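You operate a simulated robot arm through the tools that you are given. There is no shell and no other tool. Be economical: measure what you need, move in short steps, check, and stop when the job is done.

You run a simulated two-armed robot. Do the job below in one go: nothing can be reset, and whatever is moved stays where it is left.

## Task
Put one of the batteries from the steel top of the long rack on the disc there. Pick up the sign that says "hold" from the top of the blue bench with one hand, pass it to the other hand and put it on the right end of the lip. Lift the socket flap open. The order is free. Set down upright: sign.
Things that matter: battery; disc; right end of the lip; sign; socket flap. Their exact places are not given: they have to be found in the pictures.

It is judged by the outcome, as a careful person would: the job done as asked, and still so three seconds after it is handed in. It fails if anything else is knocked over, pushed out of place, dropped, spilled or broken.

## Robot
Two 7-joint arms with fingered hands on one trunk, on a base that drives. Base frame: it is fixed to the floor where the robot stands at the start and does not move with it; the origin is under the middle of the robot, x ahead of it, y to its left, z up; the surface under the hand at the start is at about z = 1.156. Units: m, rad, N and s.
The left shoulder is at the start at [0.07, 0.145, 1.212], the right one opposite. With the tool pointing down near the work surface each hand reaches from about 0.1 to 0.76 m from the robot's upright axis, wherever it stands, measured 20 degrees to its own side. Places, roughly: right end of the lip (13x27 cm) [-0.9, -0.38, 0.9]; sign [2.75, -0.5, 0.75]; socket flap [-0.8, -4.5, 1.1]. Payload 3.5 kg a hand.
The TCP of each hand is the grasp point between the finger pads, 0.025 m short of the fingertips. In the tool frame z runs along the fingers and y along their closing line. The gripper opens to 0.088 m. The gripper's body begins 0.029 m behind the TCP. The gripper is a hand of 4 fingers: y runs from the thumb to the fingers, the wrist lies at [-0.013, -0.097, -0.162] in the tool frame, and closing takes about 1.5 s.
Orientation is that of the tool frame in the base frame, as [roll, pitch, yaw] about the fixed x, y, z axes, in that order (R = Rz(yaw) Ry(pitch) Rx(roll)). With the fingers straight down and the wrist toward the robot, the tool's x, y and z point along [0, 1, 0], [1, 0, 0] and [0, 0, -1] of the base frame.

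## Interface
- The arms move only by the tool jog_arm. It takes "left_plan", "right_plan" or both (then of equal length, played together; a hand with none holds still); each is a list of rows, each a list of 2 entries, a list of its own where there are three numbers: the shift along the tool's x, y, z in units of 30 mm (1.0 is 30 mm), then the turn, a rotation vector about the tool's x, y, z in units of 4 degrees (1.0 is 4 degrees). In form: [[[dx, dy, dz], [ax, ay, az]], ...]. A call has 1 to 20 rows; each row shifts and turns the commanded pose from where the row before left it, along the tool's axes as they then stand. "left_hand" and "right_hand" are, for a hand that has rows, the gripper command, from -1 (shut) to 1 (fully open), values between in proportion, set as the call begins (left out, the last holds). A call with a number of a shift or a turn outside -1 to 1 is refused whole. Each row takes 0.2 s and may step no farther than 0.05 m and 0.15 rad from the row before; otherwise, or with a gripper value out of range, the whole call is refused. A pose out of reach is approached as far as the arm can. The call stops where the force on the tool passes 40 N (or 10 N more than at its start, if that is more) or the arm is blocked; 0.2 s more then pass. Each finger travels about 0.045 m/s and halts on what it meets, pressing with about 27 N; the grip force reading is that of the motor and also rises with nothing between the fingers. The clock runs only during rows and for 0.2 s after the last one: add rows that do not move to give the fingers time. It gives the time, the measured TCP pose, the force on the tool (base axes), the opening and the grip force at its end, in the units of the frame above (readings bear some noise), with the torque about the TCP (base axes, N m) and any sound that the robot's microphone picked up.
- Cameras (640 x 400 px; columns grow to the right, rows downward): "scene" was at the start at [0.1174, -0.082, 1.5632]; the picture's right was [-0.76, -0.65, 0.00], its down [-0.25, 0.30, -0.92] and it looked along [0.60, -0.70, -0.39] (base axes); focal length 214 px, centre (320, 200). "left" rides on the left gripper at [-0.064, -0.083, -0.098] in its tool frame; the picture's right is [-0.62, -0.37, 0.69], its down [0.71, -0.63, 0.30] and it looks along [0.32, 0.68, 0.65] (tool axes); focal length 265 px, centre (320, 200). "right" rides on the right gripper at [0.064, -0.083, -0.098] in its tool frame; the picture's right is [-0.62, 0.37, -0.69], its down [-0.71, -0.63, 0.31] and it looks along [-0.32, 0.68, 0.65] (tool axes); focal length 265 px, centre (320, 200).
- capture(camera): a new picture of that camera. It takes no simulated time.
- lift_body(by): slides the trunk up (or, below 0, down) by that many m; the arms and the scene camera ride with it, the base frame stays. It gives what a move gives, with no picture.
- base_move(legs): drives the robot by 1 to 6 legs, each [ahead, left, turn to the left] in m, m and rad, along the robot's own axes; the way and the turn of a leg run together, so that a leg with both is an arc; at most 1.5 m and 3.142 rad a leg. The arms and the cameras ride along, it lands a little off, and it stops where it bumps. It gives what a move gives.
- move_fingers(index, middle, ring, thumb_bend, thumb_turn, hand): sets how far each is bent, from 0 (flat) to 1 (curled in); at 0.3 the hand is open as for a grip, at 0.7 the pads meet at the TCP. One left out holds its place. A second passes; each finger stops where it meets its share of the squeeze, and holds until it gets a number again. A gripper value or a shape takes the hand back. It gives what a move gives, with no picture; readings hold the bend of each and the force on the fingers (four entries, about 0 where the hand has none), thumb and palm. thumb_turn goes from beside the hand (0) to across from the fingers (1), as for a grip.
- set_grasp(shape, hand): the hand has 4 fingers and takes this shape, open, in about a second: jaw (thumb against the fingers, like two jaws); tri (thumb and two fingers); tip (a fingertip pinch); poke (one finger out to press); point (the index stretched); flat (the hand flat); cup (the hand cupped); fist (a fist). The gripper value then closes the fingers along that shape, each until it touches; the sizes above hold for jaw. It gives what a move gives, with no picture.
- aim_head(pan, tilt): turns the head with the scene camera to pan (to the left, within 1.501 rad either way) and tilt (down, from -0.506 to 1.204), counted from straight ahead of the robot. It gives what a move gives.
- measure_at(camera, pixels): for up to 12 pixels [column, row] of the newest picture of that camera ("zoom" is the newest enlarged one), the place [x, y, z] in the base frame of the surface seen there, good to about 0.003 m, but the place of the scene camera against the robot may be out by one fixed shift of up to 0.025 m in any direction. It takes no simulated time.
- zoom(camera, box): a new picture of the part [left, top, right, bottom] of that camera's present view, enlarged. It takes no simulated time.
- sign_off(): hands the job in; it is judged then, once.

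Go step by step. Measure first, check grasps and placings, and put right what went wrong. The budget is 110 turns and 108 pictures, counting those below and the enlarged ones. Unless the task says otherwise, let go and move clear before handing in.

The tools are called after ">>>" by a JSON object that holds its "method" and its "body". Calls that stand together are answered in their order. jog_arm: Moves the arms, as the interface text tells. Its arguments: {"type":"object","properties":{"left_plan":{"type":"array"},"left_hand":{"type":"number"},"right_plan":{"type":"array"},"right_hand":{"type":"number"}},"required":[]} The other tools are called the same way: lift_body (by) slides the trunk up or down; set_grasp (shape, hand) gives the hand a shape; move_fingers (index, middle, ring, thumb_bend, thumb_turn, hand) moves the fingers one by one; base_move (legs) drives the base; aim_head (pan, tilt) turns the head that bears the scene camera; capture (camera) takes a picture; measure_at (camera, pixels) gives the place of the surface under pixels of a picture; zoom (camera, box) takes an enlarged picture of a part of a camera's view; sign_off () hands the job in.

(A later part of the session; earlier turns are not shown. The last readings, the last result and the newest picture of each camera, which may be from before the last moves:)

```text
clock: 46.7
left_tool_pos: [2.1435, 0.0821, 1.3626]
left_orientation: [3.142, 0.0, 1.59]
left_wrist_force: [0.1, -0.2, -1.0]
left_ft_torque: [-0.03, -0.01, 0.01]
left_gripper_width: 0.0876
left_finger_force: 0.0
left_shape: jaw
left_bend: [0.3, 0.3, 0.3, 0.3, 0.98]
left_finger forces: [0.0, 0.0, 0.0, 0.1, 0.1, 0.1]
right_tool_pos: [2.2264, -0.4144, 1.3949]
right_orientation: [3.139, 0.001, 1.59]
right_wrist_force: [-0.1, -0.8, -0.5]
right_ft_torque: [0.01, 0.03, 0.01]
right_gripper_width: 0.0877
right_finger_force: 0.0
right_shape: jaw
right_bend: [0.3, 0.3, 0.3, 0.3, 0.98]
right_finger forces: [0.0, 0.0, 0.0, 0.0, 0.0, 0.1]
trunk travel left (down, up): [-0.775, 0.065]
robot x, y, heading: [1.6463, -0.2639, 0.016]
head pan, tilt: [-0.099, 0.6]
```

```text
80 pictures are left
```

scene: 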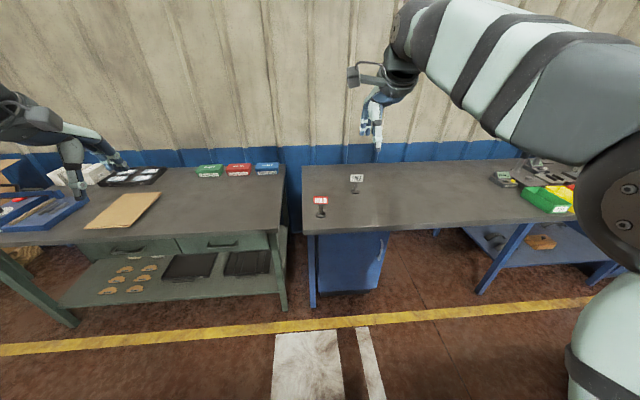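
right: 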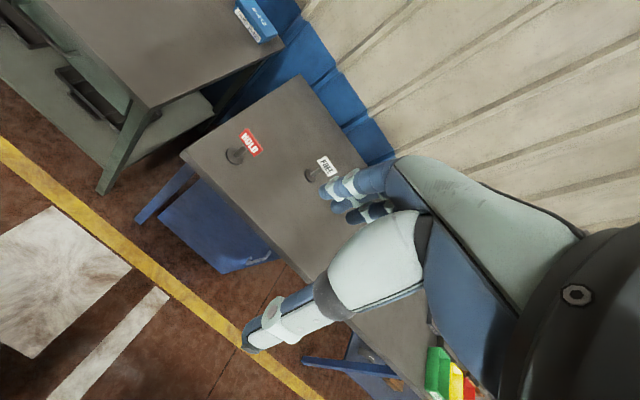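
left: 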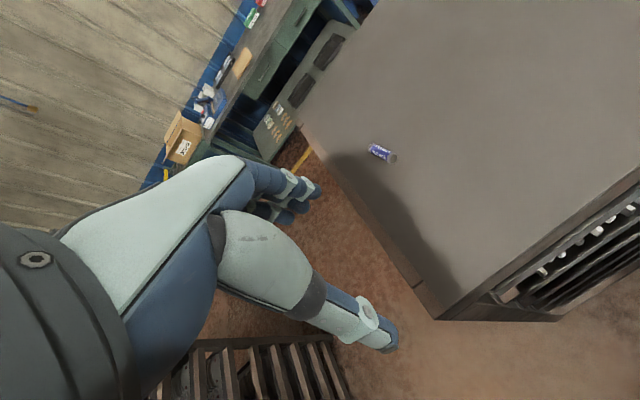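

The red sign reads HOLD at right (250,143). I'll zoom and measure it.

>>> {"method": "zoom", "body": {"camera": "scene", "box": [290, 160, 390, 230]}}

>>> {"method": "measure_at", "body": {"camera": "scene", "pixels": [[321, 200], [314, 197], [327, 197], [321, 216], [321, 208], [357, 180], [356, 191], [303, 232], [380, 229], [345, 260], [304, 180], [460, 226]]}}

>>> {"method": "zoom", "body": {"camera": "right", "box": [190, 100, 370, 212]}}

>>> {"method": "measure_at", "body": {"camera": "right", "pixels": [[250, 143], [233, 157], [245, 130], [257, 155], [243, 150], [322, 165], [312, 175]]}}

```text
5.71 times, centred on (340, 195) of scene
```

zoom: 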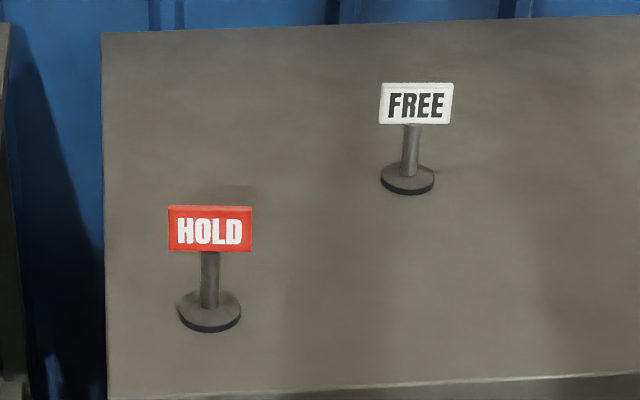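

```text
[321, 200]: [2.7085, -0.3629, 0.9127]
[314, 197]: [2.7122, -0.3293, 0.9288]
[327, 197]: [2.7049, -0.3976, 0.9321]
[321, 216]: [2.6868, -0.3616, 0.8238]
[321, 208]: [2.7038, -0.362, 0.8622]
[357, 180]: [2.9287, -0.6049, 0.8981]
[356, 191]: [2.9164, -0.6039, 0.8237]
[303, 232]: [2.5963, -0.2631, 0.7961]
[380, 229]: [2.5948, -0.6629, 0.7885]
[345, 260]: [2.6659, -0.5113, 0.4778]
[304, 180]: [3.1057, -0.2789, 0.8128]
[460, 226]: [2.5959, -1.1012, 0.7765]
```

```text
3.56 times, centred on (280, 156) of right
```

zoom: 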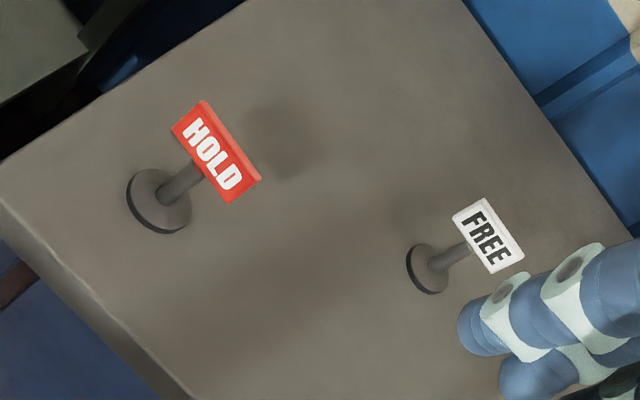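

```text
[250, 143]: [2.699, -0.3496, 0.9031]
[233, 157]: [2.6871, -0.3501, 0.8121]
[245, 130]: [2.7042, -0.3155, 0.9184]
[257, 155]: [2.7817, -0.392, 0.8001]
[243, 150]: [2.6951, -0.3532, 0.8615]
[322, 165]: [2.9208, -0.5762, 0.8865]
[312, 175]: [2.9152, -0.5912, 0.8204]
```

HOLD stands at about [2.70, -0.352] with its plate at z 0.885–0.925 and the bench edge at x 2.595. I'll drive up to the bench, then lower the trunk.

>>> {"method": "base_move", "body": {"legs": [[0.46, 0.06, -0.016]]}}

>>> {"method": "lift_body", "body": {"by": -0.33}}

>>> {"method": "capture", "body": {"camera": "right"}}

>>> {"method": "capture", "body": {"camera": "scene"}}

```text
clock: 49.5
left_tool_pos: [2.6048, 0.1424, 1.3643]
left_orientation: [3.139, 0.001, 1.579]
left_wrist_force: [-0.1, -0.2, -0.9]
left_ft_torque: [0.0, 0.01, 0.0]
left_gripper_width: 0.0878
left_finger_force: 0.0
left_shape: jaw
left_bend: [0.3, 0.3, 0.3, 0.3, 0.98]
left_finger forces: [0.0, 0.0, 0.0, 0.0, 0.0, 0.1]
right_tool_pos: [2.6816, -0.3552, 1.3967]
right_orientation: [3.136, 0.001, 1.58]
right_wrist_force: [-0.5, 0.1, 0.5]
right_ft_torque: [0.02, -0.01, 0.0]
right_gripper_width: 0.0878
right_finger_force: 0.1
right_shape: jaw
right_bend: [0.3, 0.3, 0.3, 0.3, 0.98]
right_finger forces: [0.0, 0.1, 0.1, 0.0, 0.0, 0.0]
trunk travel left (down, up): [-0.775, 0.065]
robot x, y, heading: [2.1057, -0.1962, 0.013]
head pan, tilt: [-0.099, 0.6]
```

```text
clock: 52.7
left_tool_pos: [2.6085, 0.1423, 1.0329]
left_orientation: [3.141, 0.0, 1.579]
left_wrist_force: [-0.5, -0.7, 0.0]
left_ft_torque: [0.03, -0.06, 0.02]
left_gripper_width: 0.0878
left_finger_force: 0.0
left_shape: jaw
left_bend: [0.3, 0.3, 0.3, 0.3, 0.98]
left_finger forces: [0.0, 0.0, 0.1, 0.1, 0.0, 0.0]
right_tool_pos: [2.6841, -0.3547, 1.0644]
right_orientation: [3.141, 0.002, 1.578]
right_wrist_force: [-1.3, 0.3, -0.2]
right_ft_torque: [-0.01, 0.01, 0.0]
right_gripper_width: 0.0874
right_finger_force: 0.1
right_shape: jaw
right_bend: [0.3, 0.3, 0.3, 0.3, 0.98]
right_finger forces: [0.1, 0.0, 0.0, 0.1, 0.1, 0.1]
trunk travel left (down, up): [-0.445, 0.395]
robot x, y, heading: [2.1046, -0.2029, 0.005]
head pan, tilt: [-0.099, 0.6]
```

```text
77 pictures are left
```

right: 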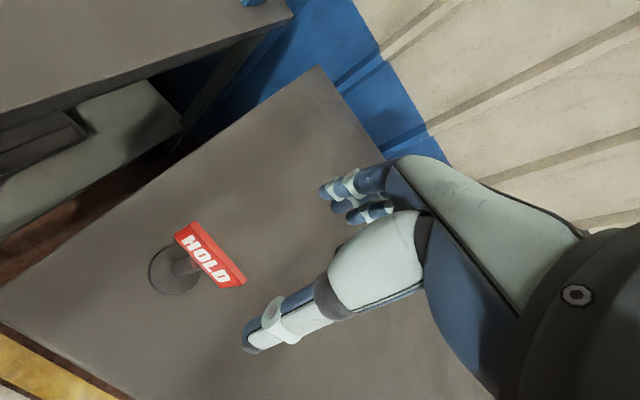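

```text
76 pictures are left
```

scene: 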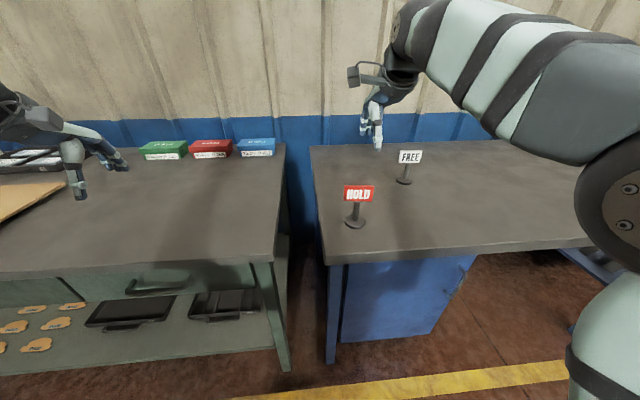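

>>> {"method": "measure_at", "body": {"camera": "right", "pixels": [[178, 236], [241, 285], [208, 258], [195, 225], [246, 277], [215, 289], [185, 275], [175, 290], [190, 268]]}}

>>> {"method": "zoom", "body": {"camera": "right", "box": [140, 210, 268, 300]}}

>>> {"method": "measure_at", "body": {"camera": "zoom", "pixels": [[280, 75], [530, 350], [410, 230]]}}

```text
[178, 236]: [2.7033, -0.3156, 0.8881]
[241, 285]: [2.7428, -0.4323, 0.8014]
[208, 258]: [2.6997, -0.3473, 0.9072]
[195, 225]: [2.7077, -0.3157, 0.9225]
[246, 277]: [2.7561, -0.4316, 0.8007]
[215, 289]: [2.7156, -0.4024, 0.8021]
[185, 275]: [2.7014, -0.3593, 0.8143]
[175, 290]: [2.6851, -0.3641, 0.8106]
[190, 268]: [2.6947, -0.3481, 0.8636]
```

```text
4.44 times, centred on (204, 255) of right
```

zoom: 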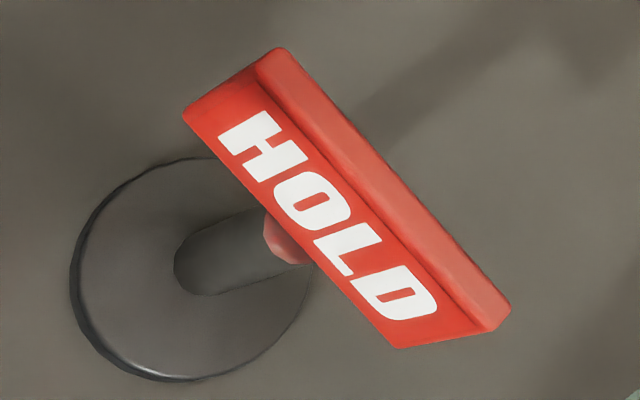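

```text
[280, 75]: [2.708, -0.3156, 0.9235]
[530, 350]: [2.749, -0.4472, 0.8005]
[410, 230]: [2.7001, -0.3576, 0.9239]
```

The plate spans y -0.315 to -0.385 at x about 2.704 and is turned about 8°. I'll align the right hand, offset to the plate's right half, and stop above it.

>>> {"method": "jog_arm", "body": {"right_plan": [[[0, 0, 0], [0, 0, 1]], [[0, 0, 0], [0, 0, 1]], [[-0.12, 0.3, 0.5], [0, 0, 0]], [[-0.13, 0.31, 1], [0, 0, 0]], [[0, 0, 1], [0, 0, 0]], [[0, 0, 0.5], [0, 0, 0]], [[0, 0, 0], [0, 0, 0]]]}}

>>> {"method": "capture", "body": {"camera": "right"}}

>>> {"method": "zoom", "body": {"camera": "scene", "box": [300, 140, 440, 240]}}

```text
clock: 54.3
left_tool_pos: [2.6074, 0.141, 1.0333]
left_orientation: [-3.141, -0.001, 1.58]
left_wrist_force: [-0.5, -0.3, 0.0]
left_ft_torque: [0.03, -0.01, -0.01]
left_gripper_width: 0.0876
left_finger_force: 0.0
left_shape: jaw
left_bend: [0.3, 0.3, 0.3, 0.3, 0.98]
left_finger forces: [0.0, 0.0, 0.0, 0.1, 0.0, 0.0]
right_tool_pos: [2.7002, -0.3629, 0.976]
right_orientation: [3.136, 0.001, 1.441]
right_wrist_force: [0.1, 1.7, -0.2]
right_ft_torque: [-0.03, -0.01, 0.02]
right_gripper_width: 0.0878
right_finger_force: 0.0
right_shape: jaw
right_bend: [0.3, 0.3, 0.3, 0.3, 0.98]
right_finger forces: [0.0, 0.1, 0.0, 0.1, 0.1, 0.0]
trunk travel left (down, up): [-0.445, 0.395]
robot x, y, heading: [2.1094, -0.1979, 0.007]
head pan, tilt: [-0.099, 0.6]
```

```text
74 pictures are left
```

right: 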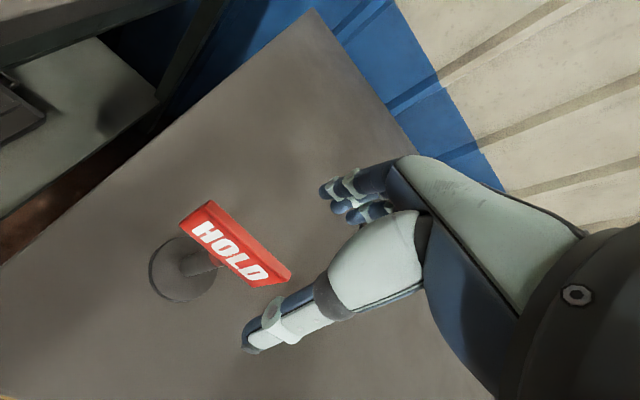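

```text
4.00 times, centred on (370, 190) of scene
```

zoom: 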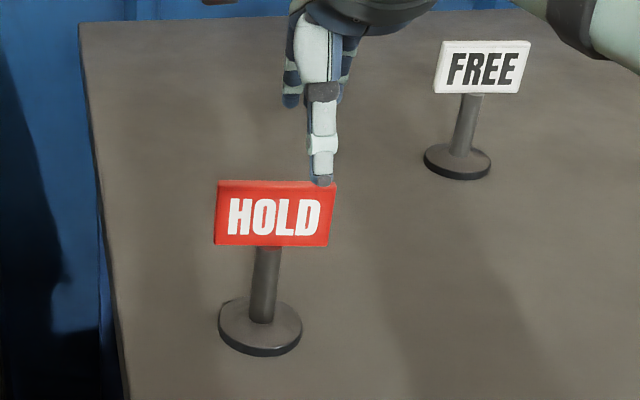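

>>> {"method": "measure_at", "body": {"camera": "right", "pixels": [[211, 204], [182, 220], [286, 270], [260, 283], [248, 245], [230, 228], [288, 280]]}}

>>> {"method": "measure_at", "body": {"camera": "zoom", "pixels": [[222, 200], [328, 200], [277, 195], [322, 165], [263, 290]]}}

```text
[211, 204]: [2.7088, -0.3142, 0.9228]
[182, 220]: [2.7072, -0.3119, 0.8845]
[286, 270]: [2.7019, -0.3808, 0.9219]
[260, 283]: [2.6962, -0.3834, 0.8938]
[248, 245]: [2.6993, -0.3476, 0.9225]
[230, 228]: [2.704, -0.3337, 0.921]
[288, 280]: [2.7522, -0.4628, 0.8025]
```

```text
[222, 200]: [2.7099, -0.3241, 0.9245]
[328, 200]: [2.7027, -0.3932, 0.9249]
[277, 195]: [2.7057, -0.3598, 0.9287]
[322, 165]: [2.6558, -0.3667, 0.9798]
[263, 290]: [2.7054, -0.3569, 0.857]
```

The hand is aligned, offset about 1.5 cm to the right of the plate centre. I'll descend to z 0.92 and close.

>>> {"method": "jog_arm", "body": {"right_plan": [[[0, 0.13, 0.8], [0, 0, 0]], [[0, 0, 0.8], [0, 0, 0]], [[0, 0, 0.27], [0, 0, 0]], [[0, 0, 0], [0, 0, 0]]]}}

>>> {"method": "jog_arm", "body": {"right_plan": [[[0, 0, 0], [0, 0, 0]], [[0, 0, 0], [0, 0, 0]], [[0, 0, 0], [0, 0, 0]], [[0, 0, 0], [0, 0, 0]], [[0, 0, 0], [0, 0, 0]], [[0, 0, 0], [0, 0, 0]], [[0, 0, 0], [0, 0, 0]], [[0, 0, 0], [0, 0, 0]], [[0, 0, 0], [0, 0, 0]]], "right_hand": -1}}

>>> {"method": "zoom", "body": {"camera": "scene", "box": [300, 140, 440, 240]}}

>>> {"method": "capture", "body": {"camera": "right"}}

```text
clock: 55.3
left_tool_pos: [2.6061, 0.1426, 1.035]
left_orientation: [-3.141, 0.001, 1.578]
left_wrist_force: [-0.3, 0.0, -0.4]
left_ft_torque: [0.0, -0.03, 0.02]
left_gripper_width: 0.0876
left_finger_force: 0.0
left_shape: jaw
left_bend: [0.3, 0.3, 0.3, 0.3, 0.98]
left_finger forces: [0.0, 0.0, 0.0, 0.0, 0.0, 0.0]
right_tool_pos: [2.7062, -0.3642, 0.9193]
right_orientation: [3.136, 0.002, 1.44]
right_wrist_force: [-0.3, 0.0, -0.1]
right_ft_torque: [0.0, -0.05, 0.01]
right_gripper_width: 0.0874
right_finger_force: 0.1
right_shape: jaw
right_bend: [0.3, 0.3, 0.3, 0.3, 0.98]
right_finger forces: [0.0, 0.0, 0.1, 0.0, 0.0, 0.0]
trunk travel left (down, up): [-0.445, 0.395]
robot x, y, heading: [2.1037, -0.1974, 0.008]
head pan, tilt: [-0.099, 0.6]
```

```text
clock: 57.3
left_tool_pos: [2.6065, 0.1415, 1.0338]
left_orientation: [3.141, 0.001, 1.58]
left_wrist_force: [0.1, 0.1, -0.1]
left_ft_torque: [0.0, 0.04, 0.0]
left_gripper_width: 0.0875
left_finger_force: 0.2
left_shape: jaw
left_bend: [0.3, 0.3, 0.3, 0.3, 0.98]
left_finger forces: [0.2, 0.0, 0.0, 0.0, 0.1, 0.0]
right_tool_pos: [2.7043, -0.365, 0.9194]
right_orientation: [3.137, 0.004, 1.44]
right_wrist_force: [0.3, 0.3, -1.0]
right_ft_torque: [0.06, 0.01, 0.0]
right_gripper_width: 0.0024
right_finger_force: 26.6
right_shape: jaw
right_bend: [0.7, 0.7, 0.7, 0.72, 1.0]
right_finger forces: [15.2, 6.5, 2.7, 0.0, 24.8, 0.0]
trunk travel left (down, up): [-0.445, 0.395]
robot x, y, heading: [2.1036, -0.1985, 0.004]
head pan, tilt: [-0.099, 0.6]
```

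```text
4.00 times, centred on (370, 190) of scene
```

zoom: 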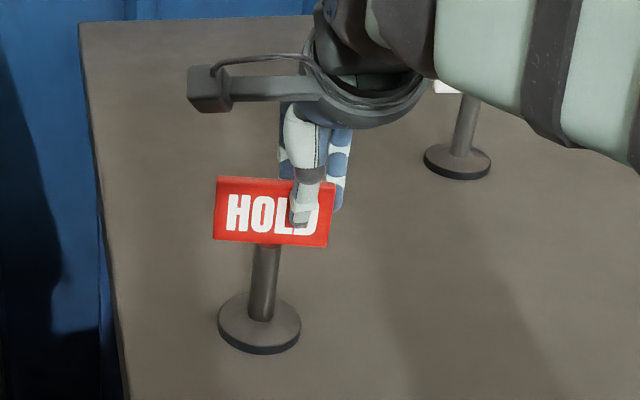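

```text
71 pictures are left
```

right: 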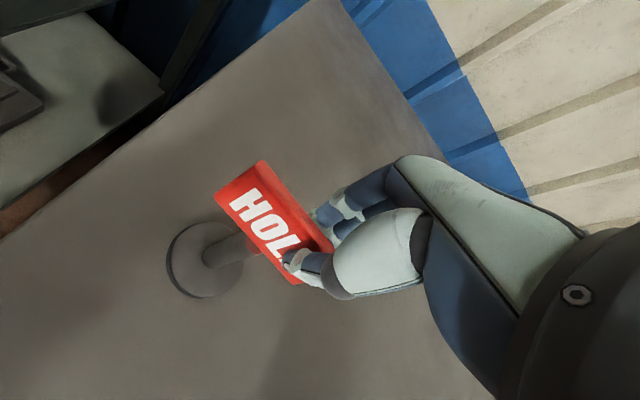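

The plate is held firmly (15.2, 6.5 and 2.7 N on the fingers, 24.8 N on the thumb). I'll lift 0.15 m, square the yaw, and bring the sign toward the robot's centreline for the handover.

>>> {"method": "jog_arm", "body": {"right_plan": [[[0, 0, -0.5], [0, 0, 0]], [[0, 0, -1], [0, 0, 0]], [[0, 0, -1], [0, 0, 0]], [[0, 0, -1], [0, 0, 0]], [[0, 0, -1], [0, 0, 0]], [[0, 0, -0.5], [0, 0, 0]], [[0, 0, 0], [0, 0, -0.9]], [[0, 0, 0], [0, 0, -0.9]], [[0.7, -0.67, 0], [0, 0, 0]], [[0.7, -0.67, 0], [0, 0, 0]], [[0.7, -0.67, 0], [0, 0, 0]], [[0.7, -0.67, 0], [0, 0, 0]], [[0.7, -0.67, 0], [0, 0, 0]], [[0, 0, 0], [0, 0, 0]]]}}

>>> {"method": "capture", "body": {"camera": "scene"}}

>>> {"method": "capture", "body": {"camera": "left"}}

```text
clock: 60.3
left_tool_pos: [2.6065, 0.1419, 1.0337]
left_orientation: [3.141, 0.002, 1.58]
left_wrist_force: [0.1, -0.1, -0.1]
left_ft_torque: [-0.01, 0.0, -0.02]
left_gripper_width: 0.0876
left_finger_force: 0.0
left_shape: jaw
left_bend: [0.3, 0.3, 0.3, 0.3, 0.98]
left_finger forces: [0.1, 0.1, 0.0, 0.0, 0.0, 0.0]
right_tool_pos: [2.6034, -0.2589, 1.0682]
right_orientation: [3.138, 0.002, 1.566]
right_wrist_force: [-0.4, -0.2, -2.5]
right_ft_torque: [-0.01, 0.0, 0.02]
right_gripper_width: 0.0019
right_finger_force: 26.6
right_shape: jaw
right_bend: [0.7, 0.71, 0.7, 0.73, 1.0]
right_finger forces: [17.2, 5.0, 2.0, 0.1, 24.6, 0.0]
trunk travel left (down, up): [-0.445, 0.395]
robot x, y, heading: [2.1033, -0.2006, 0.011]
head pan, tilt: [-0.099, 0.6]
```

```text
70 pictures are left
```

scene: 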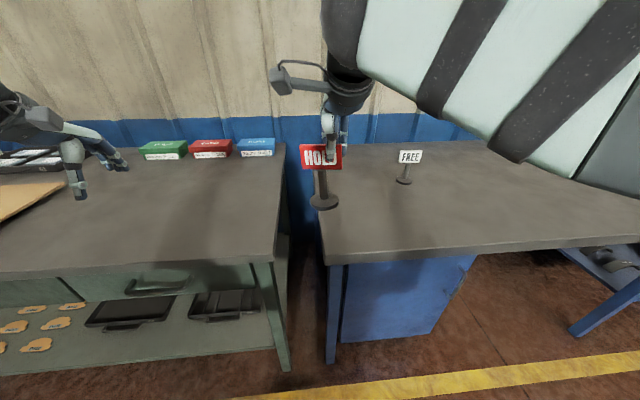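

```text
69 pictures are left
```

left: 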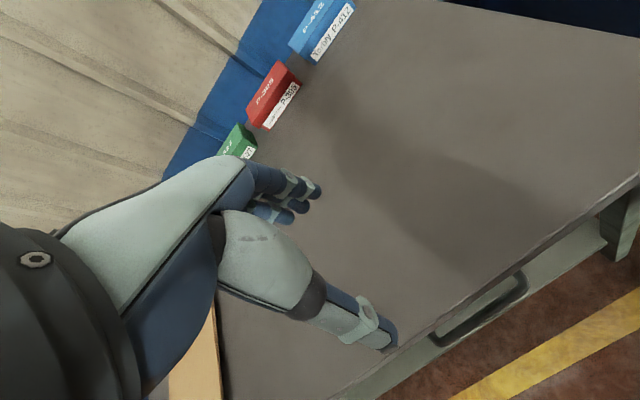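

The sign hangs from the right hand at about [2.603, -0.243, 1.054] (plate centre). I'll tilt the left hand 80° so its fingers point to the right, with its TCP in place.

>>> {"method": "jog_arm", "body": {"left_plan": [[[0, 0, -0.5], [0, -1, 0]], [[0, 0, -0.5], [0, -1, 0]], [[0, 0, 0], [0, -1, 0]], [[0, 0, 0], [0, -1, 0]], [[0, 0, 0], [0, -1, 0]], [[0, 0, 0], [0, -1, 0]], [[0, 0, 0], [0, -1, 0]], [[0, 0, 0], [0, -1, 0]], [[0, 0, 0], [0, -1, 0]], [[0, 0, 0], [0, -1, 0]], [[0, 0, 0], [0, -1, 0]], [[0, 0, 0], [0, -1, 0]], [[0, 0, 0], [0, -1, 0]], [[0, 0, 0], [0, -1, 0]], [[0, 0, 0], [0, -1, 0]], [[0, 0, 0], [0, -1, 0]], [[0, 0, 0], [0, -1, 0]], [[0, 0, 0], [0, -1, 0]], [[0, 0, 0], [0, -1, 0]], [[0, 0, 0], [0, -1, 0]]]}}

>>> {"method": "aim_head", "body": {"pan": 0.2, "tilt": 0.7}}

>>> {"method": "capture", "body": {"camera": "scene"}}

>>> {"method": "capture", "body": {"camera": "left"}}

```text
clock: 64.5
left_tool_pos: [2.6074, 0.143, 1.0634]
left_orientation: [-3.136, 1.399, 1.584]
left_wrist_force: [-0.1, 0.0, -0.2]
left_ft_torque: [0.04, 0.02, 0.01]
left_gripper_width: 0.0876
left_finger_force: 0.1
left_shape: jaw
left_bend: [0.3, 0.3, 0.3, 0.3, 0.98]
left_finger forces: [0.0, 0.1, 0.1, 0.0, 0.0, 0.0]
right_tool_pos: [2.6047, -0.2585, 1.0683]
right_orientation: [3.138, 0.001, 1.565]
right_wrist_force: [0.0, 0.3, -2.5]
right_ft_torque: [-0.04, 0.04, -0.01]
right_gripper_width: 0.002
right_finger_force: 26.9
right_shape: jaw
right_bend: [0.7, 0.71, 0.7, 0.73, 1.0]
right_finger forces: [17.3, 5.0, 2.2, 0.0, 24.6, 0.1]
trunk travel left (down, up): [-0.445, 0.395]
robot x, y, heading: [2.1046, -0.1952, 0.006]
head pan, tilt: [-0.099, 0.6]
```

```text
clock: 65.3
left_tool_pos: [2.6066, 0.1432, 1.065]
left_orientation: [-3.137, 1.395, 1.585]
left_wrist_force: [0.2, -0.4, -0.1]
left_ft_torque: [0.0, 0.0, -0.02]
left_gripper_width: 0.0878
left_finger_force: 0.1
left_shape: jaw
left_bend: [0.3, 0.3, 0.3, 0.3, 0.98]
left_finger forces: [0.1, 0.1, 0.1, 0.1, 0.0, 0.0]
right_tool_pos: [2.6045, -0.2585, 1.0679]
right_orientation: [3.138, 0.001, 1.568]
right_wrist_force: [0.7, -0.3, -3.0]
right_ft_torque: [-0.02, -0.01, -0.03]
right_gripper_width: 0.0021
right_finger_force: 27.6
right_shape: jaw
right_bend: [0.7, 0.71, 0.7, 0.73, 1.0]
right_finger forces: [17.2, 5.0, 2.1, 0.0, 24.6, 0.0]
trunk travel left (down, up): [-0.445, 0.395]
robot x, y, heading: [2.1034, -0.2007, 0.006]
head pan, tilt: [0.201, 0.7]
```

```text
68 pictures are left
```

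scene: 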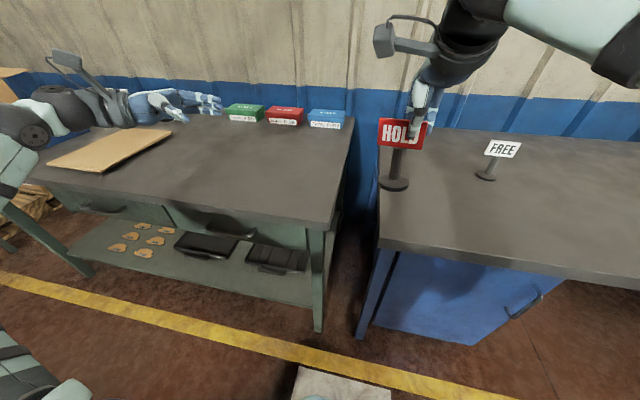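

```text
67 pictures are left
```

left: 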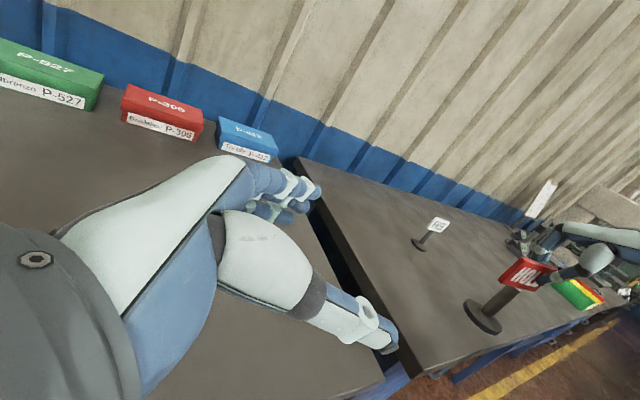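

The left hand is now level, pointing right, with the HOLD plate at left (525,272). I'll measure the plate.

>>> {"method": "zoom", "body": {"camera": "left", "box": [440, 230, 620, 342]}}

>>> {"method": "measure_at", "body": {"camera": "left", "pixels": [[503, 278], [518, 260], [515, 273], [525, 285], [500, 298], [484, 317], [535, 268]]}}

```text
3.56 times, centred on (530, 286) of left
```

zoom: 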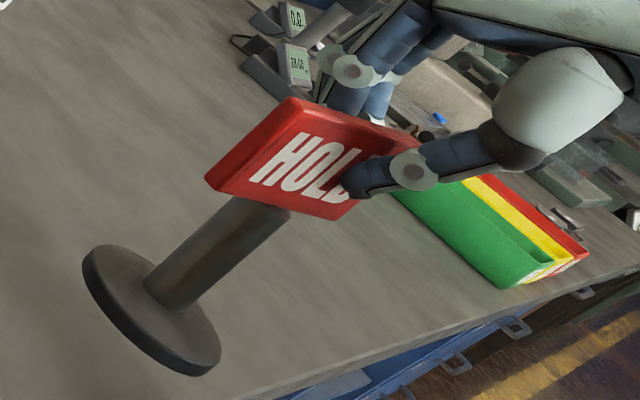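

```text
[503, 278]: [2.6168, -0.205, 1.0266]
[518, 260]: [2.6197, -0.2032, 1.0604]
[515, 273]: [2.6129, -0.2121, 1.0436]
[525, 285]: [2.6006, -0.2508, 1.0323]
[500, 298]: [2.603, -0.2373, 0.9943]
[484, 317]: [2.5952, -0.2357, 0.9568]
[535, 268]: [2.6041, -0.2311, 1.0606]
```

The plate's left edge is at y about -0.204, z 1.027–1.065, turned about 12°. I'll yaw the left hand to match and approach to a 7 cm standoff.

>>> {"method": "jog_arm", "body": {"left_plan": [[[0, 0, 0], [1, 0, 0]], [[0, 0, 0], [1, 0, 0]], [[0, 0, 0], [1, 0, 0]], [[-0.114, 0.315, 0.963], [0, 0, 0]], [[-0.114, 0.315, 0.963], [0, 0, 0]], [[-0.114, 0.315, 0.963], [0, 0, 0]], [[-0.114, 0.315, 0.963], [0, 0, 0]], [[-0.114, 0.315, 0.963], [0, 0, 0]], [[-0.114, 0.315, 0.963], [0, 0, 0]], [[-0.114, 0.315, 0.963], [0, 0, 0]], [[-0.114, 0.315, 0.963], [0, 0, 0]], [[-0.114, 0.315, 0.963], [0, 0, 0]], [[0, 0, 0], [0, 0, 0]]]}}

>>> {"method": "capture", "body": {"camera": "left"}}

>>> {"method": "capture", "body": {"camera": "scene"}}

```text
clock: 68.1
left_tool_pos: [2.6383, -0.1296, 1.0475]
left_orientation: [-2.941, 1.396, 1.57]
left_wrist_force: [-0.5, 0.7, 0.0]
left_ft_torque: [-0.02, -0.02, 0.02]
left_gripper_width: 0.0879
left_finger_force: 0.0
left_shape: jaw
left_bend: [0.3, 0.3, 0.3, 0.3, 0.98]
left_finger forces: [0.1, 0.0, 0.0, 0.0, 0.0, 0.0]
right_tool_pos: [2.604, -0.2576, 1.068]
right_orientation: [3.138, 0.002, 1.566]
right_wrist_force: [0.1, -0.4, -2.1]
right_ft_torque: [-0.02, 0.0, 0.0]
right_gripper_width: 0.0018
right_finger_force: 27.0
right_shape: jaw
right_bend: [0.7, 0.71, 0.7, 0.73, 1.0]
right_finger forces: [17.3, 5.0, 2.2, 0.0, 24.6, 0.0]
trunk travel left (down, up): [-0.445, 0.395]
robot x, y, heading: [2.1059, -0.1937, 0.009]
head pan, tilt: [0.201, 0.7]
```

```text
65 pictures are left
```

left: 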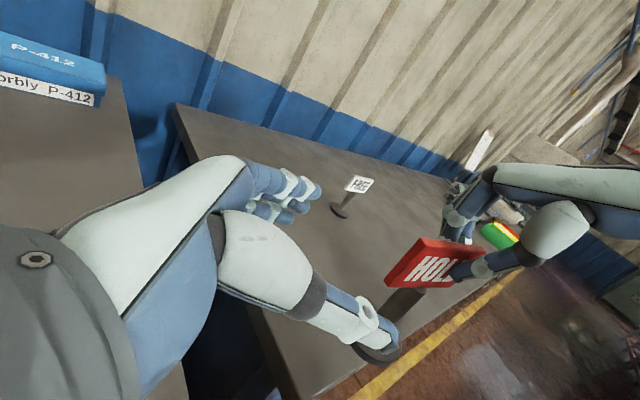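

```text
64 pictures are left
```

scene: 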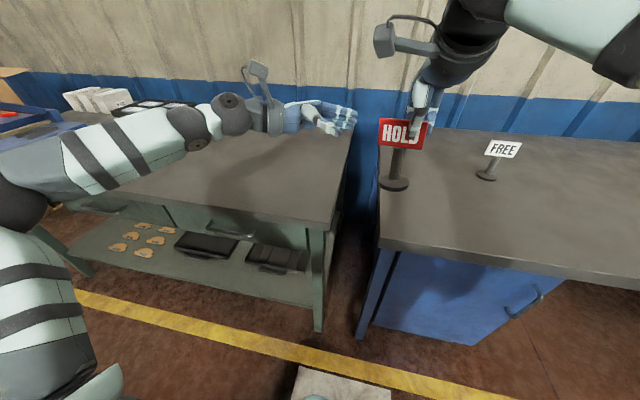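

>>> {"method": "zoom", "body": {"camera": "left", "box": [310, 180, 550, 330]}}

>>> {"method": "measure_at", "body": {"camera": "left", "pixels": [[395, 275], [410, 250], [418, 265], [440, 270], [430, 242], [450, 243], [385, 281], [410, 240]]}}

>>> {"method": "zoom", "body": {"camera": "scene", "box": [240, 50, 460, 200]}}

>>> {"method": "measure_at", "body": {"camera": "zoom", "pixels": [[412, 230], [440, 220], [490, 235], [540, 260], [260, 240], [330, 205], [400, 205], [410, 268]]}}

```text
2.67 times, centred on (430, 255) of left
```

zoom: 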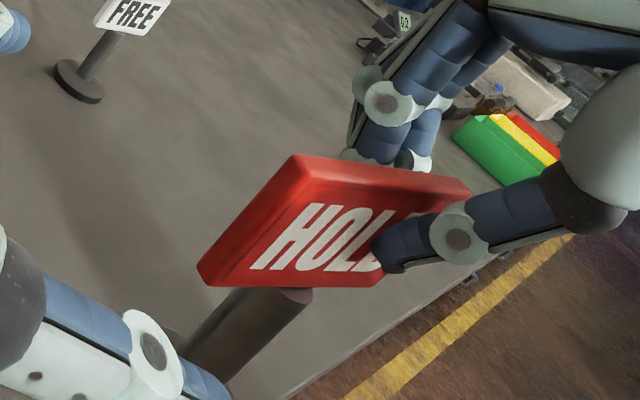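

```text
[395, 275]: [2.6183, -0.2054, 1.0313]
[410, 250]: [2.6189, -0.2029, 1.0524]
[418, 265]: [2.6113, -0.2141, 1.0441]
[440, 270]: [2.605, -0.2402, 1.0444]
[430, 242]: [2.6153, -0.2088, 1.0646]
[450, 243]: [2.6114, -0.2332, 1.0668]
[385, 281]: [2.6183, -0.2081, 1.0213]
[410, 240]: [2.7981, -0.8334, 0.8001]
```

```text
2.67 times, centred on (350, 125) of scene
```

zoom: 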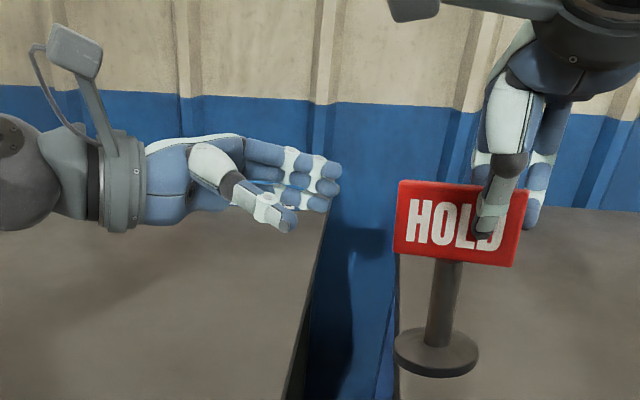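

```text
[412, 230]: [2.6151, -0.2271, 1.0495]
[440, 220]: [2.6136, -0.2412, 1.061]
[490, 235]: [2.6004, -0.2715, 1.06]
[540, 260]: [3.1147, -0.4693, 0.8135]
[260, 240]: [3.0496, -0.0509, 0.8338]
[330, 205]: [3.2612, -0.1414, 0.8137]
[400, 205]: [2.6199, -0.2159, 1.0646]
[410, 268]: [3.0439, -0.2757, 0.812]
```

The geometry agrees: edge y -0.204, x 2.617, z centre 1.045. I'll advance the remaining 7.5 cm.

>>> {"method": "jog_arm", "body": {"left_plan": [[[-0.11, -0.04, 0.65], [0, 0, 0]], [[-0.11, -0.04, 0.65], [0, 0, 0]], [[-0.11, -0.04, 0.65], [0, 0, 0]], [[-0.11, -0.04, 0.65], [0, 0, 0]], [[0, 0, 0], [0, 0, 0]]]}}

>>> {"method": "capture", "body": {"camera": "left"}}

>>> {"method": "zoom", "body": {"camera": "scene", "box": [240, 50, 460, 200]}}

```text
clock: 69.3
left_tool_pos: [2.6189, -0.2079, 1.0482]
left_orientation: [-2.916, 1.395, 1.596]
left_wrist_force: [-0.4, 0.3, -0.5]
left_ft_torque: [-0.01, -0.01, -0.01]
left_gripper_width: 0.0879
left_finger_force: 0.0
left_shape: jaw
left_bend: [0.3, 0.3, 0.3, 0.3, 0.98]
left_finger forces: [0.1, 0.0, 0.1, 0.1, 0.0, 0.0]
right_tool_pos: [2.605, -0.258, 1.0676]
right_orientation: [3.137, 0.003, 1.566]
right_wrist_force: [0.4, -0.2, -1.8]
right_ft_torque: [-0.05, 0.01, 0.01]
right_gripper_width: 0.0018
right_finger_force: 26.5
right_shape: jaw
right_bend: [0.7, 0.71, 0.7, 0.73, 1.0]
right_finger forces: [17.2, 5.0, 2.2, 0.0, 24.6, 0.0]
trunk travel left (down, up): [-0.445, 0.395]
robot x, y, heading: [2.1052, -0.1976, 0.005]
head pan, tilt: [0.201, 0.7]
```

```text
61 pictures are left
```

left: 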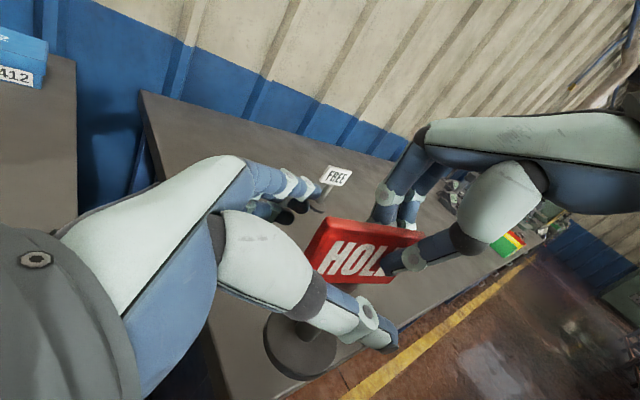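

```text
2.67 times, centred on (350, 125) of scene
```

zoom: 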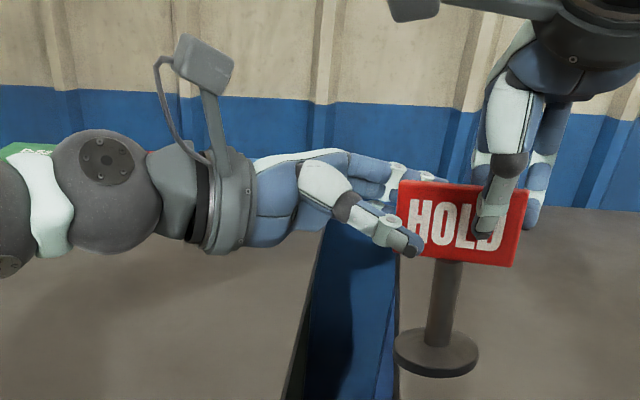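

The left fingers straddle the plate's left end. I'll close the left hand.

>>> {"method": "jog_arm", "body": {"left_plan": [[[0, 0, 0], [0, 0, 0]], [[0, 0, 0], [0, 0, 0]], [[0, 0, 0], [0, 0, 0]], [[0, 0, 0], [0, 0, 0]], [[0, 0, 0], [0, 0, 0]], [[0, 0, 0], [0, 0, 0]], [[0, 0, 0], [0, 0, 0]], [[0, 0, 0], [0, 0, 0]], [[0, 0, 0], [0, 0, 0]], [[0, 0, 0], [0, 0, 0]]], "left_hand": -1}}

>>> {"method": "capture", "body": {"camera": "left"}}

>>> {"method": "zoom", "body": {"camera": "scene", "box": [300, 80, 460, 200]}}

```text
clock: 71.5
left_tool_pos: [2.6184, -0.2066, 1.0481]
left_orientation: [-2.926, 1.395, 1.586]
left_wrist_force: [-0.7, -0.4, 0.9]
left_ft_torque: [-0.01, -0.08, -0.09]
left_gripper_width: 0.0023
left_finger_force: 27.1
left_shape: jaw
left_bend: [0.7, 0.7, 0.7, 0.72, 1.0]
left_finger forces: [13.7, 7.0, 3.3, 0.0, 24.8, 0.1]
right_tool_pos: [2.6041, -0.2591, 1.0676]
right_orientation: [3.137, 0.002, 1.565]
right_wrist_force: [0.7, -0.1, -2.8]
right_ft_torque: [0.01, -0.01, 0.01]
right_gripper_width: 0.002
right_finger_force: 26.8
right_shape: jaw
right_bend: [0.69, 0.71, 0.7, 0.73, 1.0]
right_finger forces: [17.7, 5.4, 2.3, 0.0, 24.8, 0.0]
trunk travel left (down, up): [-0.445, 0.395]
robot x, y, heading: [2.1028, -0.2004, 0.005]
head pan, tilt: [0.201, 0.7]
```

```text
59 pictures are left
```

left: 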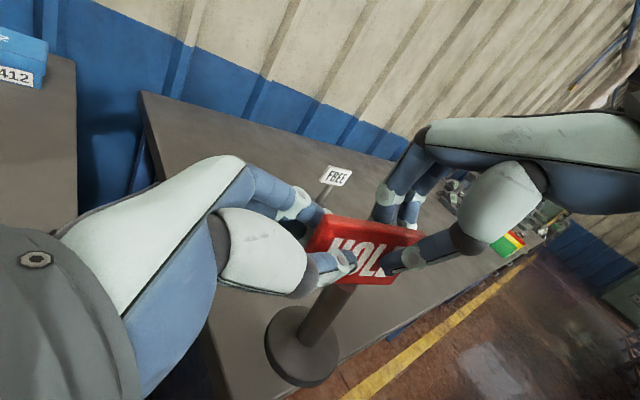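

```text
3.33 times, centred on (380, 140) of scene
```

zoom: 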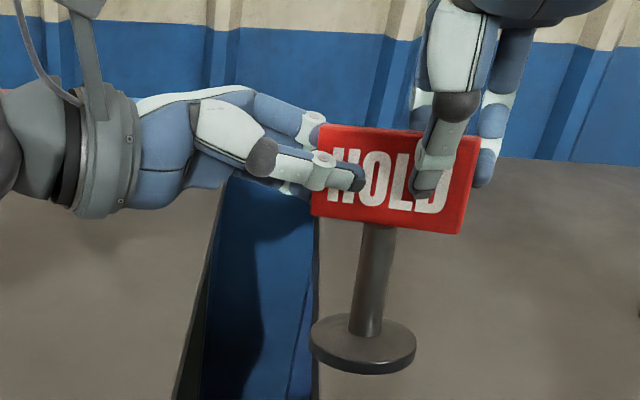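

Both hands grip the plate and the left reads 24.8 N on the thumb. I'll open the right hand and rise away from the sign.

>>> {"method": "jog_arm", "body": {"right_plan": [[[0, 0, 0], [0, 0, 0]], [[0, 0, 0], [0, 0, 0]], [[0, 0, 0], [0, 0, 0]], [[0, 0, 0], [0, 0, 0]], [[0, 0, 0], [0, 0, 0]], [[0, 0, -0.5], [0, 0, 0]], [[0, 0, -1], [0, 0, 0]], [[0, 0, -1], [0, 0, 0]], [[0, 0, -1], [0, 0, 0]], [[0, 0, 0], [0, 0, 0]]], "right_hand": 0.6}}

>>> {"method": "capture", "body": {"camera": "left"}}

>>> {"method": "zoom", "body": {"camera": "scene", "box": [300, 80, 460, 200]}}

```text
clock: 73.7
left_tool_pos: [2.6164, -0.2071, 1.0482]
left_orientation: [-2.931, 1.397, 1.58]
left_wrist_force: [-0.6, 0.1, -0.2]
left_ft_torque: [0.07, -0.03, -0.03]
left_gripper_width: 0.0021
left_finger_force: 26.9
left_shape: jaw
left_bend: [0.7, 0.7, 0.7, 0.72, 1.0]
left_finger forces: [15.7, 6.9, 2.7, 0.0, 25.0, 0.0]
right_tool_pos: [2.6064, -0.2577, 1.1751]
right_orientation: [3.139, 0.002, 1.565]
right_wrist_force: [-0.1, 0.0, 0.3]
right_ft_torque: [0.01, -0.01, 0.01]
right_gripper_width: 0.0703
right_finger_force: 0.1
right_shape: jaw
right_bend: [0.27, 0.34, 0.32, 0.49, 0.99]
right_finger forces: [0.0, 0.0, 0.1, 0.1, 0.0, 0.0]
trunk travel left (down, up): [-0.445, 0.395]
robot x, y, heading: [2.1065, -0.2002, 0.008]
head pan, tilt: [0.201, 0.7]
```

```text
57 pictures are left
```

left: 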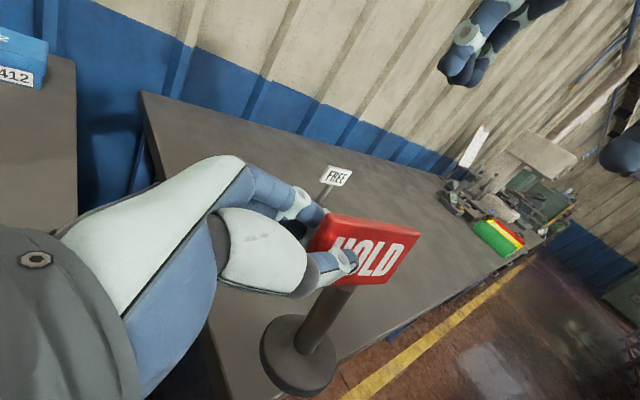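

```text
3.33 times, centred on (380, 140) of scene
```

zoom: 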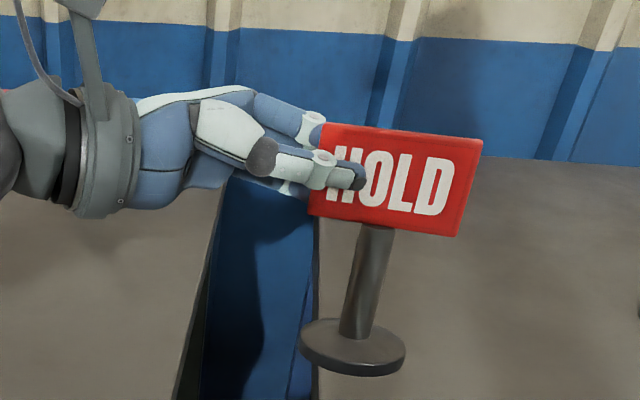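

The handover worked: the left hand alone holds HOLD, tilted about 3°. I'll raise the trunk, retract the right hand slightly, and retrace through the gap.

>>> {"method": "lift_body", "body": {"by": 0.36}}

>>> {"method": "base_move", "body": {"legs": [[-0.46, 0, 0], [0, 1.22, -0.008], [-0.8, 0, 0], [-0.85, 0, 0]]}}

>>> {"method": "aim_head", "body": {"pan": -1.5, "tilt": 0.6}}

>>> {"method": "capture", "body": {"camera": "scene"}}

```text
clock: 77.2
left_tool_pos: [2.6196, -0.2063, 1.408]
left_orientation: [-2.931, 1.396, 1.581]
left_wrist_force: [-0.3, -0.3, -1.6]
left_ft_torque: [0.08, -0.03, 0.01]
left_gripper_width: 0.0025
left_finger_force: 26.4
left_shape: jaw
left_bend: [0.7, 0.7, 0.7, 0.72, 1.0]
left_finger forces: [15.6, 7.0, 3.0, 0.0, 25.0, 0.0]
right_tool_pos: [2.6066, -0.2584, 1.5338]
right_orientation: [3.137, 0.001, 1.566]
right_wrist_force: [-0.1, -0.6, -0.2]
right_ft_torque: [-0.01, 0.0, 0.0]
right_gripper_width: 0.0705
right_finger_force: 0.0
right_shape: jaw
right_bend: [0.27, 0.34, 0.32, 0.49, 0.99]
right_finger forces: [0.0, 0.0, 0.0, 0.0, 0.0, 0.1]
trunk travel left (down, up): [-0.805, 0.035]
robot x, y, heading: [2.105, -0.1996, 0.01]
head pan, tilt: [0.201, 0.7]
```

```text
clock: 93.6
left_tool_pos: [0.5031, 0.9636, 1.4074]
left_orientation: [-2.929, 1.396, 1.599]
left_wrist_force: [-0.3, -0.4, -2.5]
left_ft_torque: [0.08, -0.04, -0.01]
left_gripper_width: 0.0023
left_finger_force: 27.1
left_shape: jaw
left_bend: [0.7, 0.7, 0.7, 0.72, 1.0]
left_finger forces: [15.4, 7.1, 3.0, 0.0, 25.0, 0.0]
right_tool_pos: [0.4915, 0.9124, 1.5341]
right_orientation: [3.136, 0.002, 1.583]
right_wrist_force: [-0.7, -0.1, 0.5]
right_ft_torque: [0.02, -0.01, -0.02]
right_gripper_width: 0.0703
right_finger_force: 0.1
right_shape: jaw
right_bend: [0.27, 0.34, 0.32, 0.49, 0.99]
right_finger forces: [0.1, 0.0, 0.0, 0.0, 0.1, 0.1]
trunk travel left (down, up): [-0.805, 0.035]
robot x, y, heading: [-0.0126, 0.9634, 0.028]
head pan, tilt: [0.201, 0.7]
```

```text
clock: 95.3
left_tool_pos: [0.5018, 0.9633, 1.4081]
left_orientation: [-2.93, 1.396, 1.597]
left_wrist_force: [-0.3, 1.0, -1.4]
left_ft_torque: [0.08, -0.06, 0.0]
left_gripper_width: 0.0022
left_finger_force: 27.1
left_shape: jaw
left_bend: [0.7, 0.7, 0.7, 0.72, 1.0]
left_finger forces: [15.6, 6.9, 2.9, 0.1, 25.1, 0.0]
right_tool_pos: [0.4897, 0.9111, 1.5342]
right_orientation: [3.138, 0.003, 1.582]
right_wrist_force: [-0.6, 0.8, -0.5]
right_ft_torque: [0.05, 0.0, 0.02]
right_gripper_width: 0.0704
right_finger_force: 0.0
right_shape: jaw
right_bend: [0.27, 0.34, 0.32, 0.49, 0.99]
right_finger forces: [0.0, 0.1, 0.0, 0.1, 0.1, 0.0]
trunk travel left (down, up): [-0.805, 0.035]
robot x, y, heading: [-0.0084, 0.9616, 0.025]
head pan, tilt: [-1.499, 0.6]
```

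```text
55 pictures are left
```

scene: 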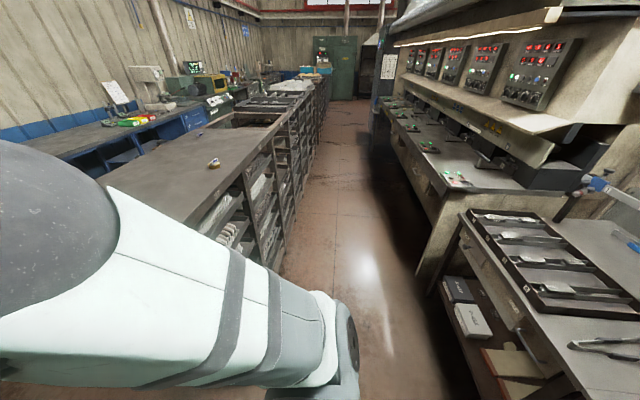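

The console's right end is near scene (450,190), with a tray table in front of it. I'll measure them.

>>> {"method": "measure_at", "body": {"camera": "scene", "pixels": [[446, 190], [436, 182], [500, 188], [530, 192], [455, 178], [465, 215], [520, 300], [560, 160], [400, 130], [480, 163], [545, 110], [220, 165]]}}

>>> {"method": "zoom", "body": {"camera": "scene", "box": [370, 80, 640, 250]}}

```text
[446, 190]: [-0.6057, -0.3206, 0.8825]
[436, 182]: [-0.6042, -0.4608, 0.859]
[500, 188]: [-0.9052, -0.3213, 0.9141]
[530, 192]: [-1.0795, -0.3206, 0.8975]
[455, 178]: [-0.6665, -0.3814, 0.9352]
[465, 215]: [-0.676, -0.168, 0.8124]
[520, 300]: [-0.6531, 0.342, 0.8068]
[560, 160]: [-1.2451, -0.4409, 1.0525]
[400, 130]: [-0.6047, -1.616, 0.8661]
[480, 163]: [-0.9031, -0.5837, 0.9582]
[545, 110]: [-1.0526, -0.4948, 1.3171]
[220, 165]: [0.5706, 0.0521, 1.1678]
```

```text
2.35 times, centred on (505, 165) of scene
```

zoom: 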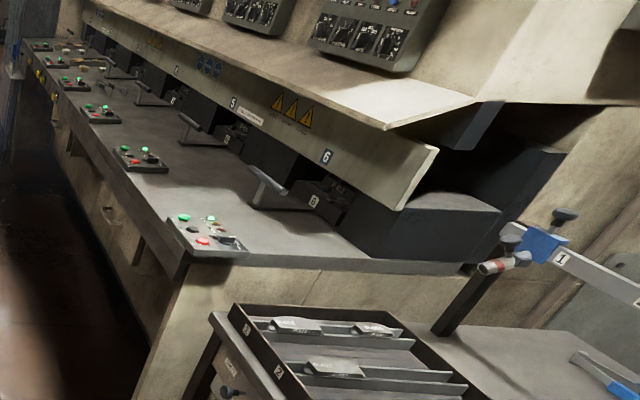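

The console top is at z about 0.915, its front edge at x -0.605 and its right end at y -0.321. I'll drive back along the aisle to y about -0.37 and turn to face it.

>>> {"method": "base_move", "body": {"legs": [[0, -1.33, -0.025], [0, 0, 3.1416]]}}

>>> {"method": "aim_head", "body": {"pan": 0, "tilt": 0.75}}

>>> {"method": "capture", "body": {"camera": "scene"}}

```text
refused: 3.1416 is not a number from -3.14159 to 3.14159
```

```text
clock: 96.9
left_tool_pos: [0.5018, 0.964, 1.408]
left_orientation: [-2.921, 1.395, 1.606]
left_wrist_force: [-0.1, 1.0, -3.0]
left_ft_torque: [0.11, -0.06, 0.02]
left_gripper_width: 0.0021
left_finger_force: 26.7
left_shape: jaw
left_bend: [0.7, 0.7, 0.7, 0.72, 1.0]
left_finger forces: [15.5, 7.0, 2.8, 0.1, 25.1, 0.1]
right_tool_pos: [0.4913, 0.9125, 1.5343]
right_orientation: [3.138, 0.002, 1.581]
right_wrist_force: [0.1, 0.1, -0.2]
right_ft_torque: [0.02, 0.03, 0.01]
right_gripper_width: 0.0702
right_finger_force: 0.1
right_shape: jaw
right_bend: [0.27, 0.34, 0.32, 0.49, 0.99]
right_finger forces: [0.0, 0.0, 0.1, 0.1, 0.1, 0.1]
trunk travel left (down, up): [-0.805, 0.035]
robot x, y, heading: [-0.0104, 0.9621, 0.022]
head pan, tilt: [0.0, 0.75]
```

```text
53 pictures are left
```

scene: 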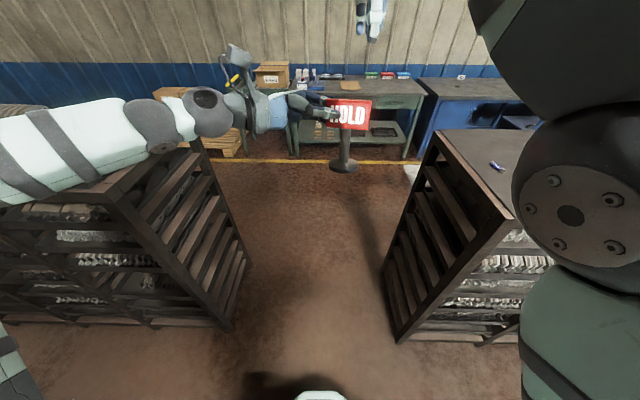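

The turn was refused for rounding, so I'll resend it with a legal value.

>>> {"method": "base_move", "body": {"legs": [[0, -1.33, -0.022], [0, 0, 3.14]]}}

>>> {"method": "capture", "body": {"camera": "scene"}}

```text
clock: 110.9
left_tool_pos: [-0.5043, -0.3428, 1.4071]
left_orientation: [-2.918, 1.394, -1.572]
left_wrist_force: [0.2, 0.7, -2.4]
left_ft_torque: [-0.08, 0.05, -0.01]
left_gripper_width: 0.0019
left_finger_force: 27.4
left_shape: jaw
left_bend: [0.7, 0.7, 0.7, 0.72, 1.0]
left_finger forces: [14.8, 6.7, 2.5, 0.0, 23.6, 0.1]
right_tool_pos: [-0.4917, -0.2926, 1.5346]
right_orientation: [3.137, 0.001, -1.601]
right_wrist_force: [0.6, -0.2, 0.5]
right_ft_torque: [0.01, 0.0, 0.01]
right_gripper_width: 0.0704
right_finger_force: 0.0
right_shape: jaw
right_bend: [0.27, 0.34, 0.32, 0.49, 0.99]
right_finger forces: [0.0, 0.0, 0.0, 0.0, 0.1, 0.1]
trunk travel left (down, up): [-0.805, 0.035]
robot x, y, heading: [0.012, -0.3631, 3.128]
head pan, tilt: [0.0, 0.75]
```

```text
52 pictures are left
```

scene: 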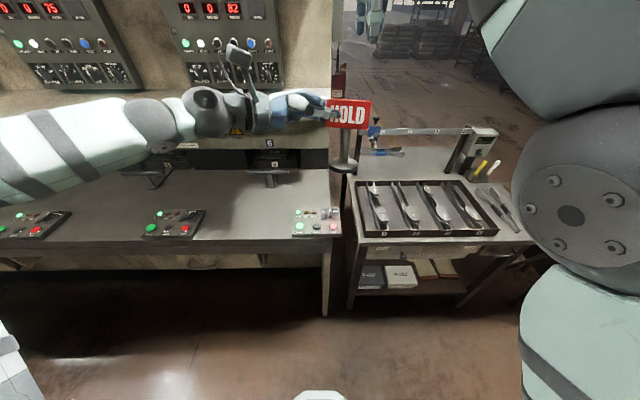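

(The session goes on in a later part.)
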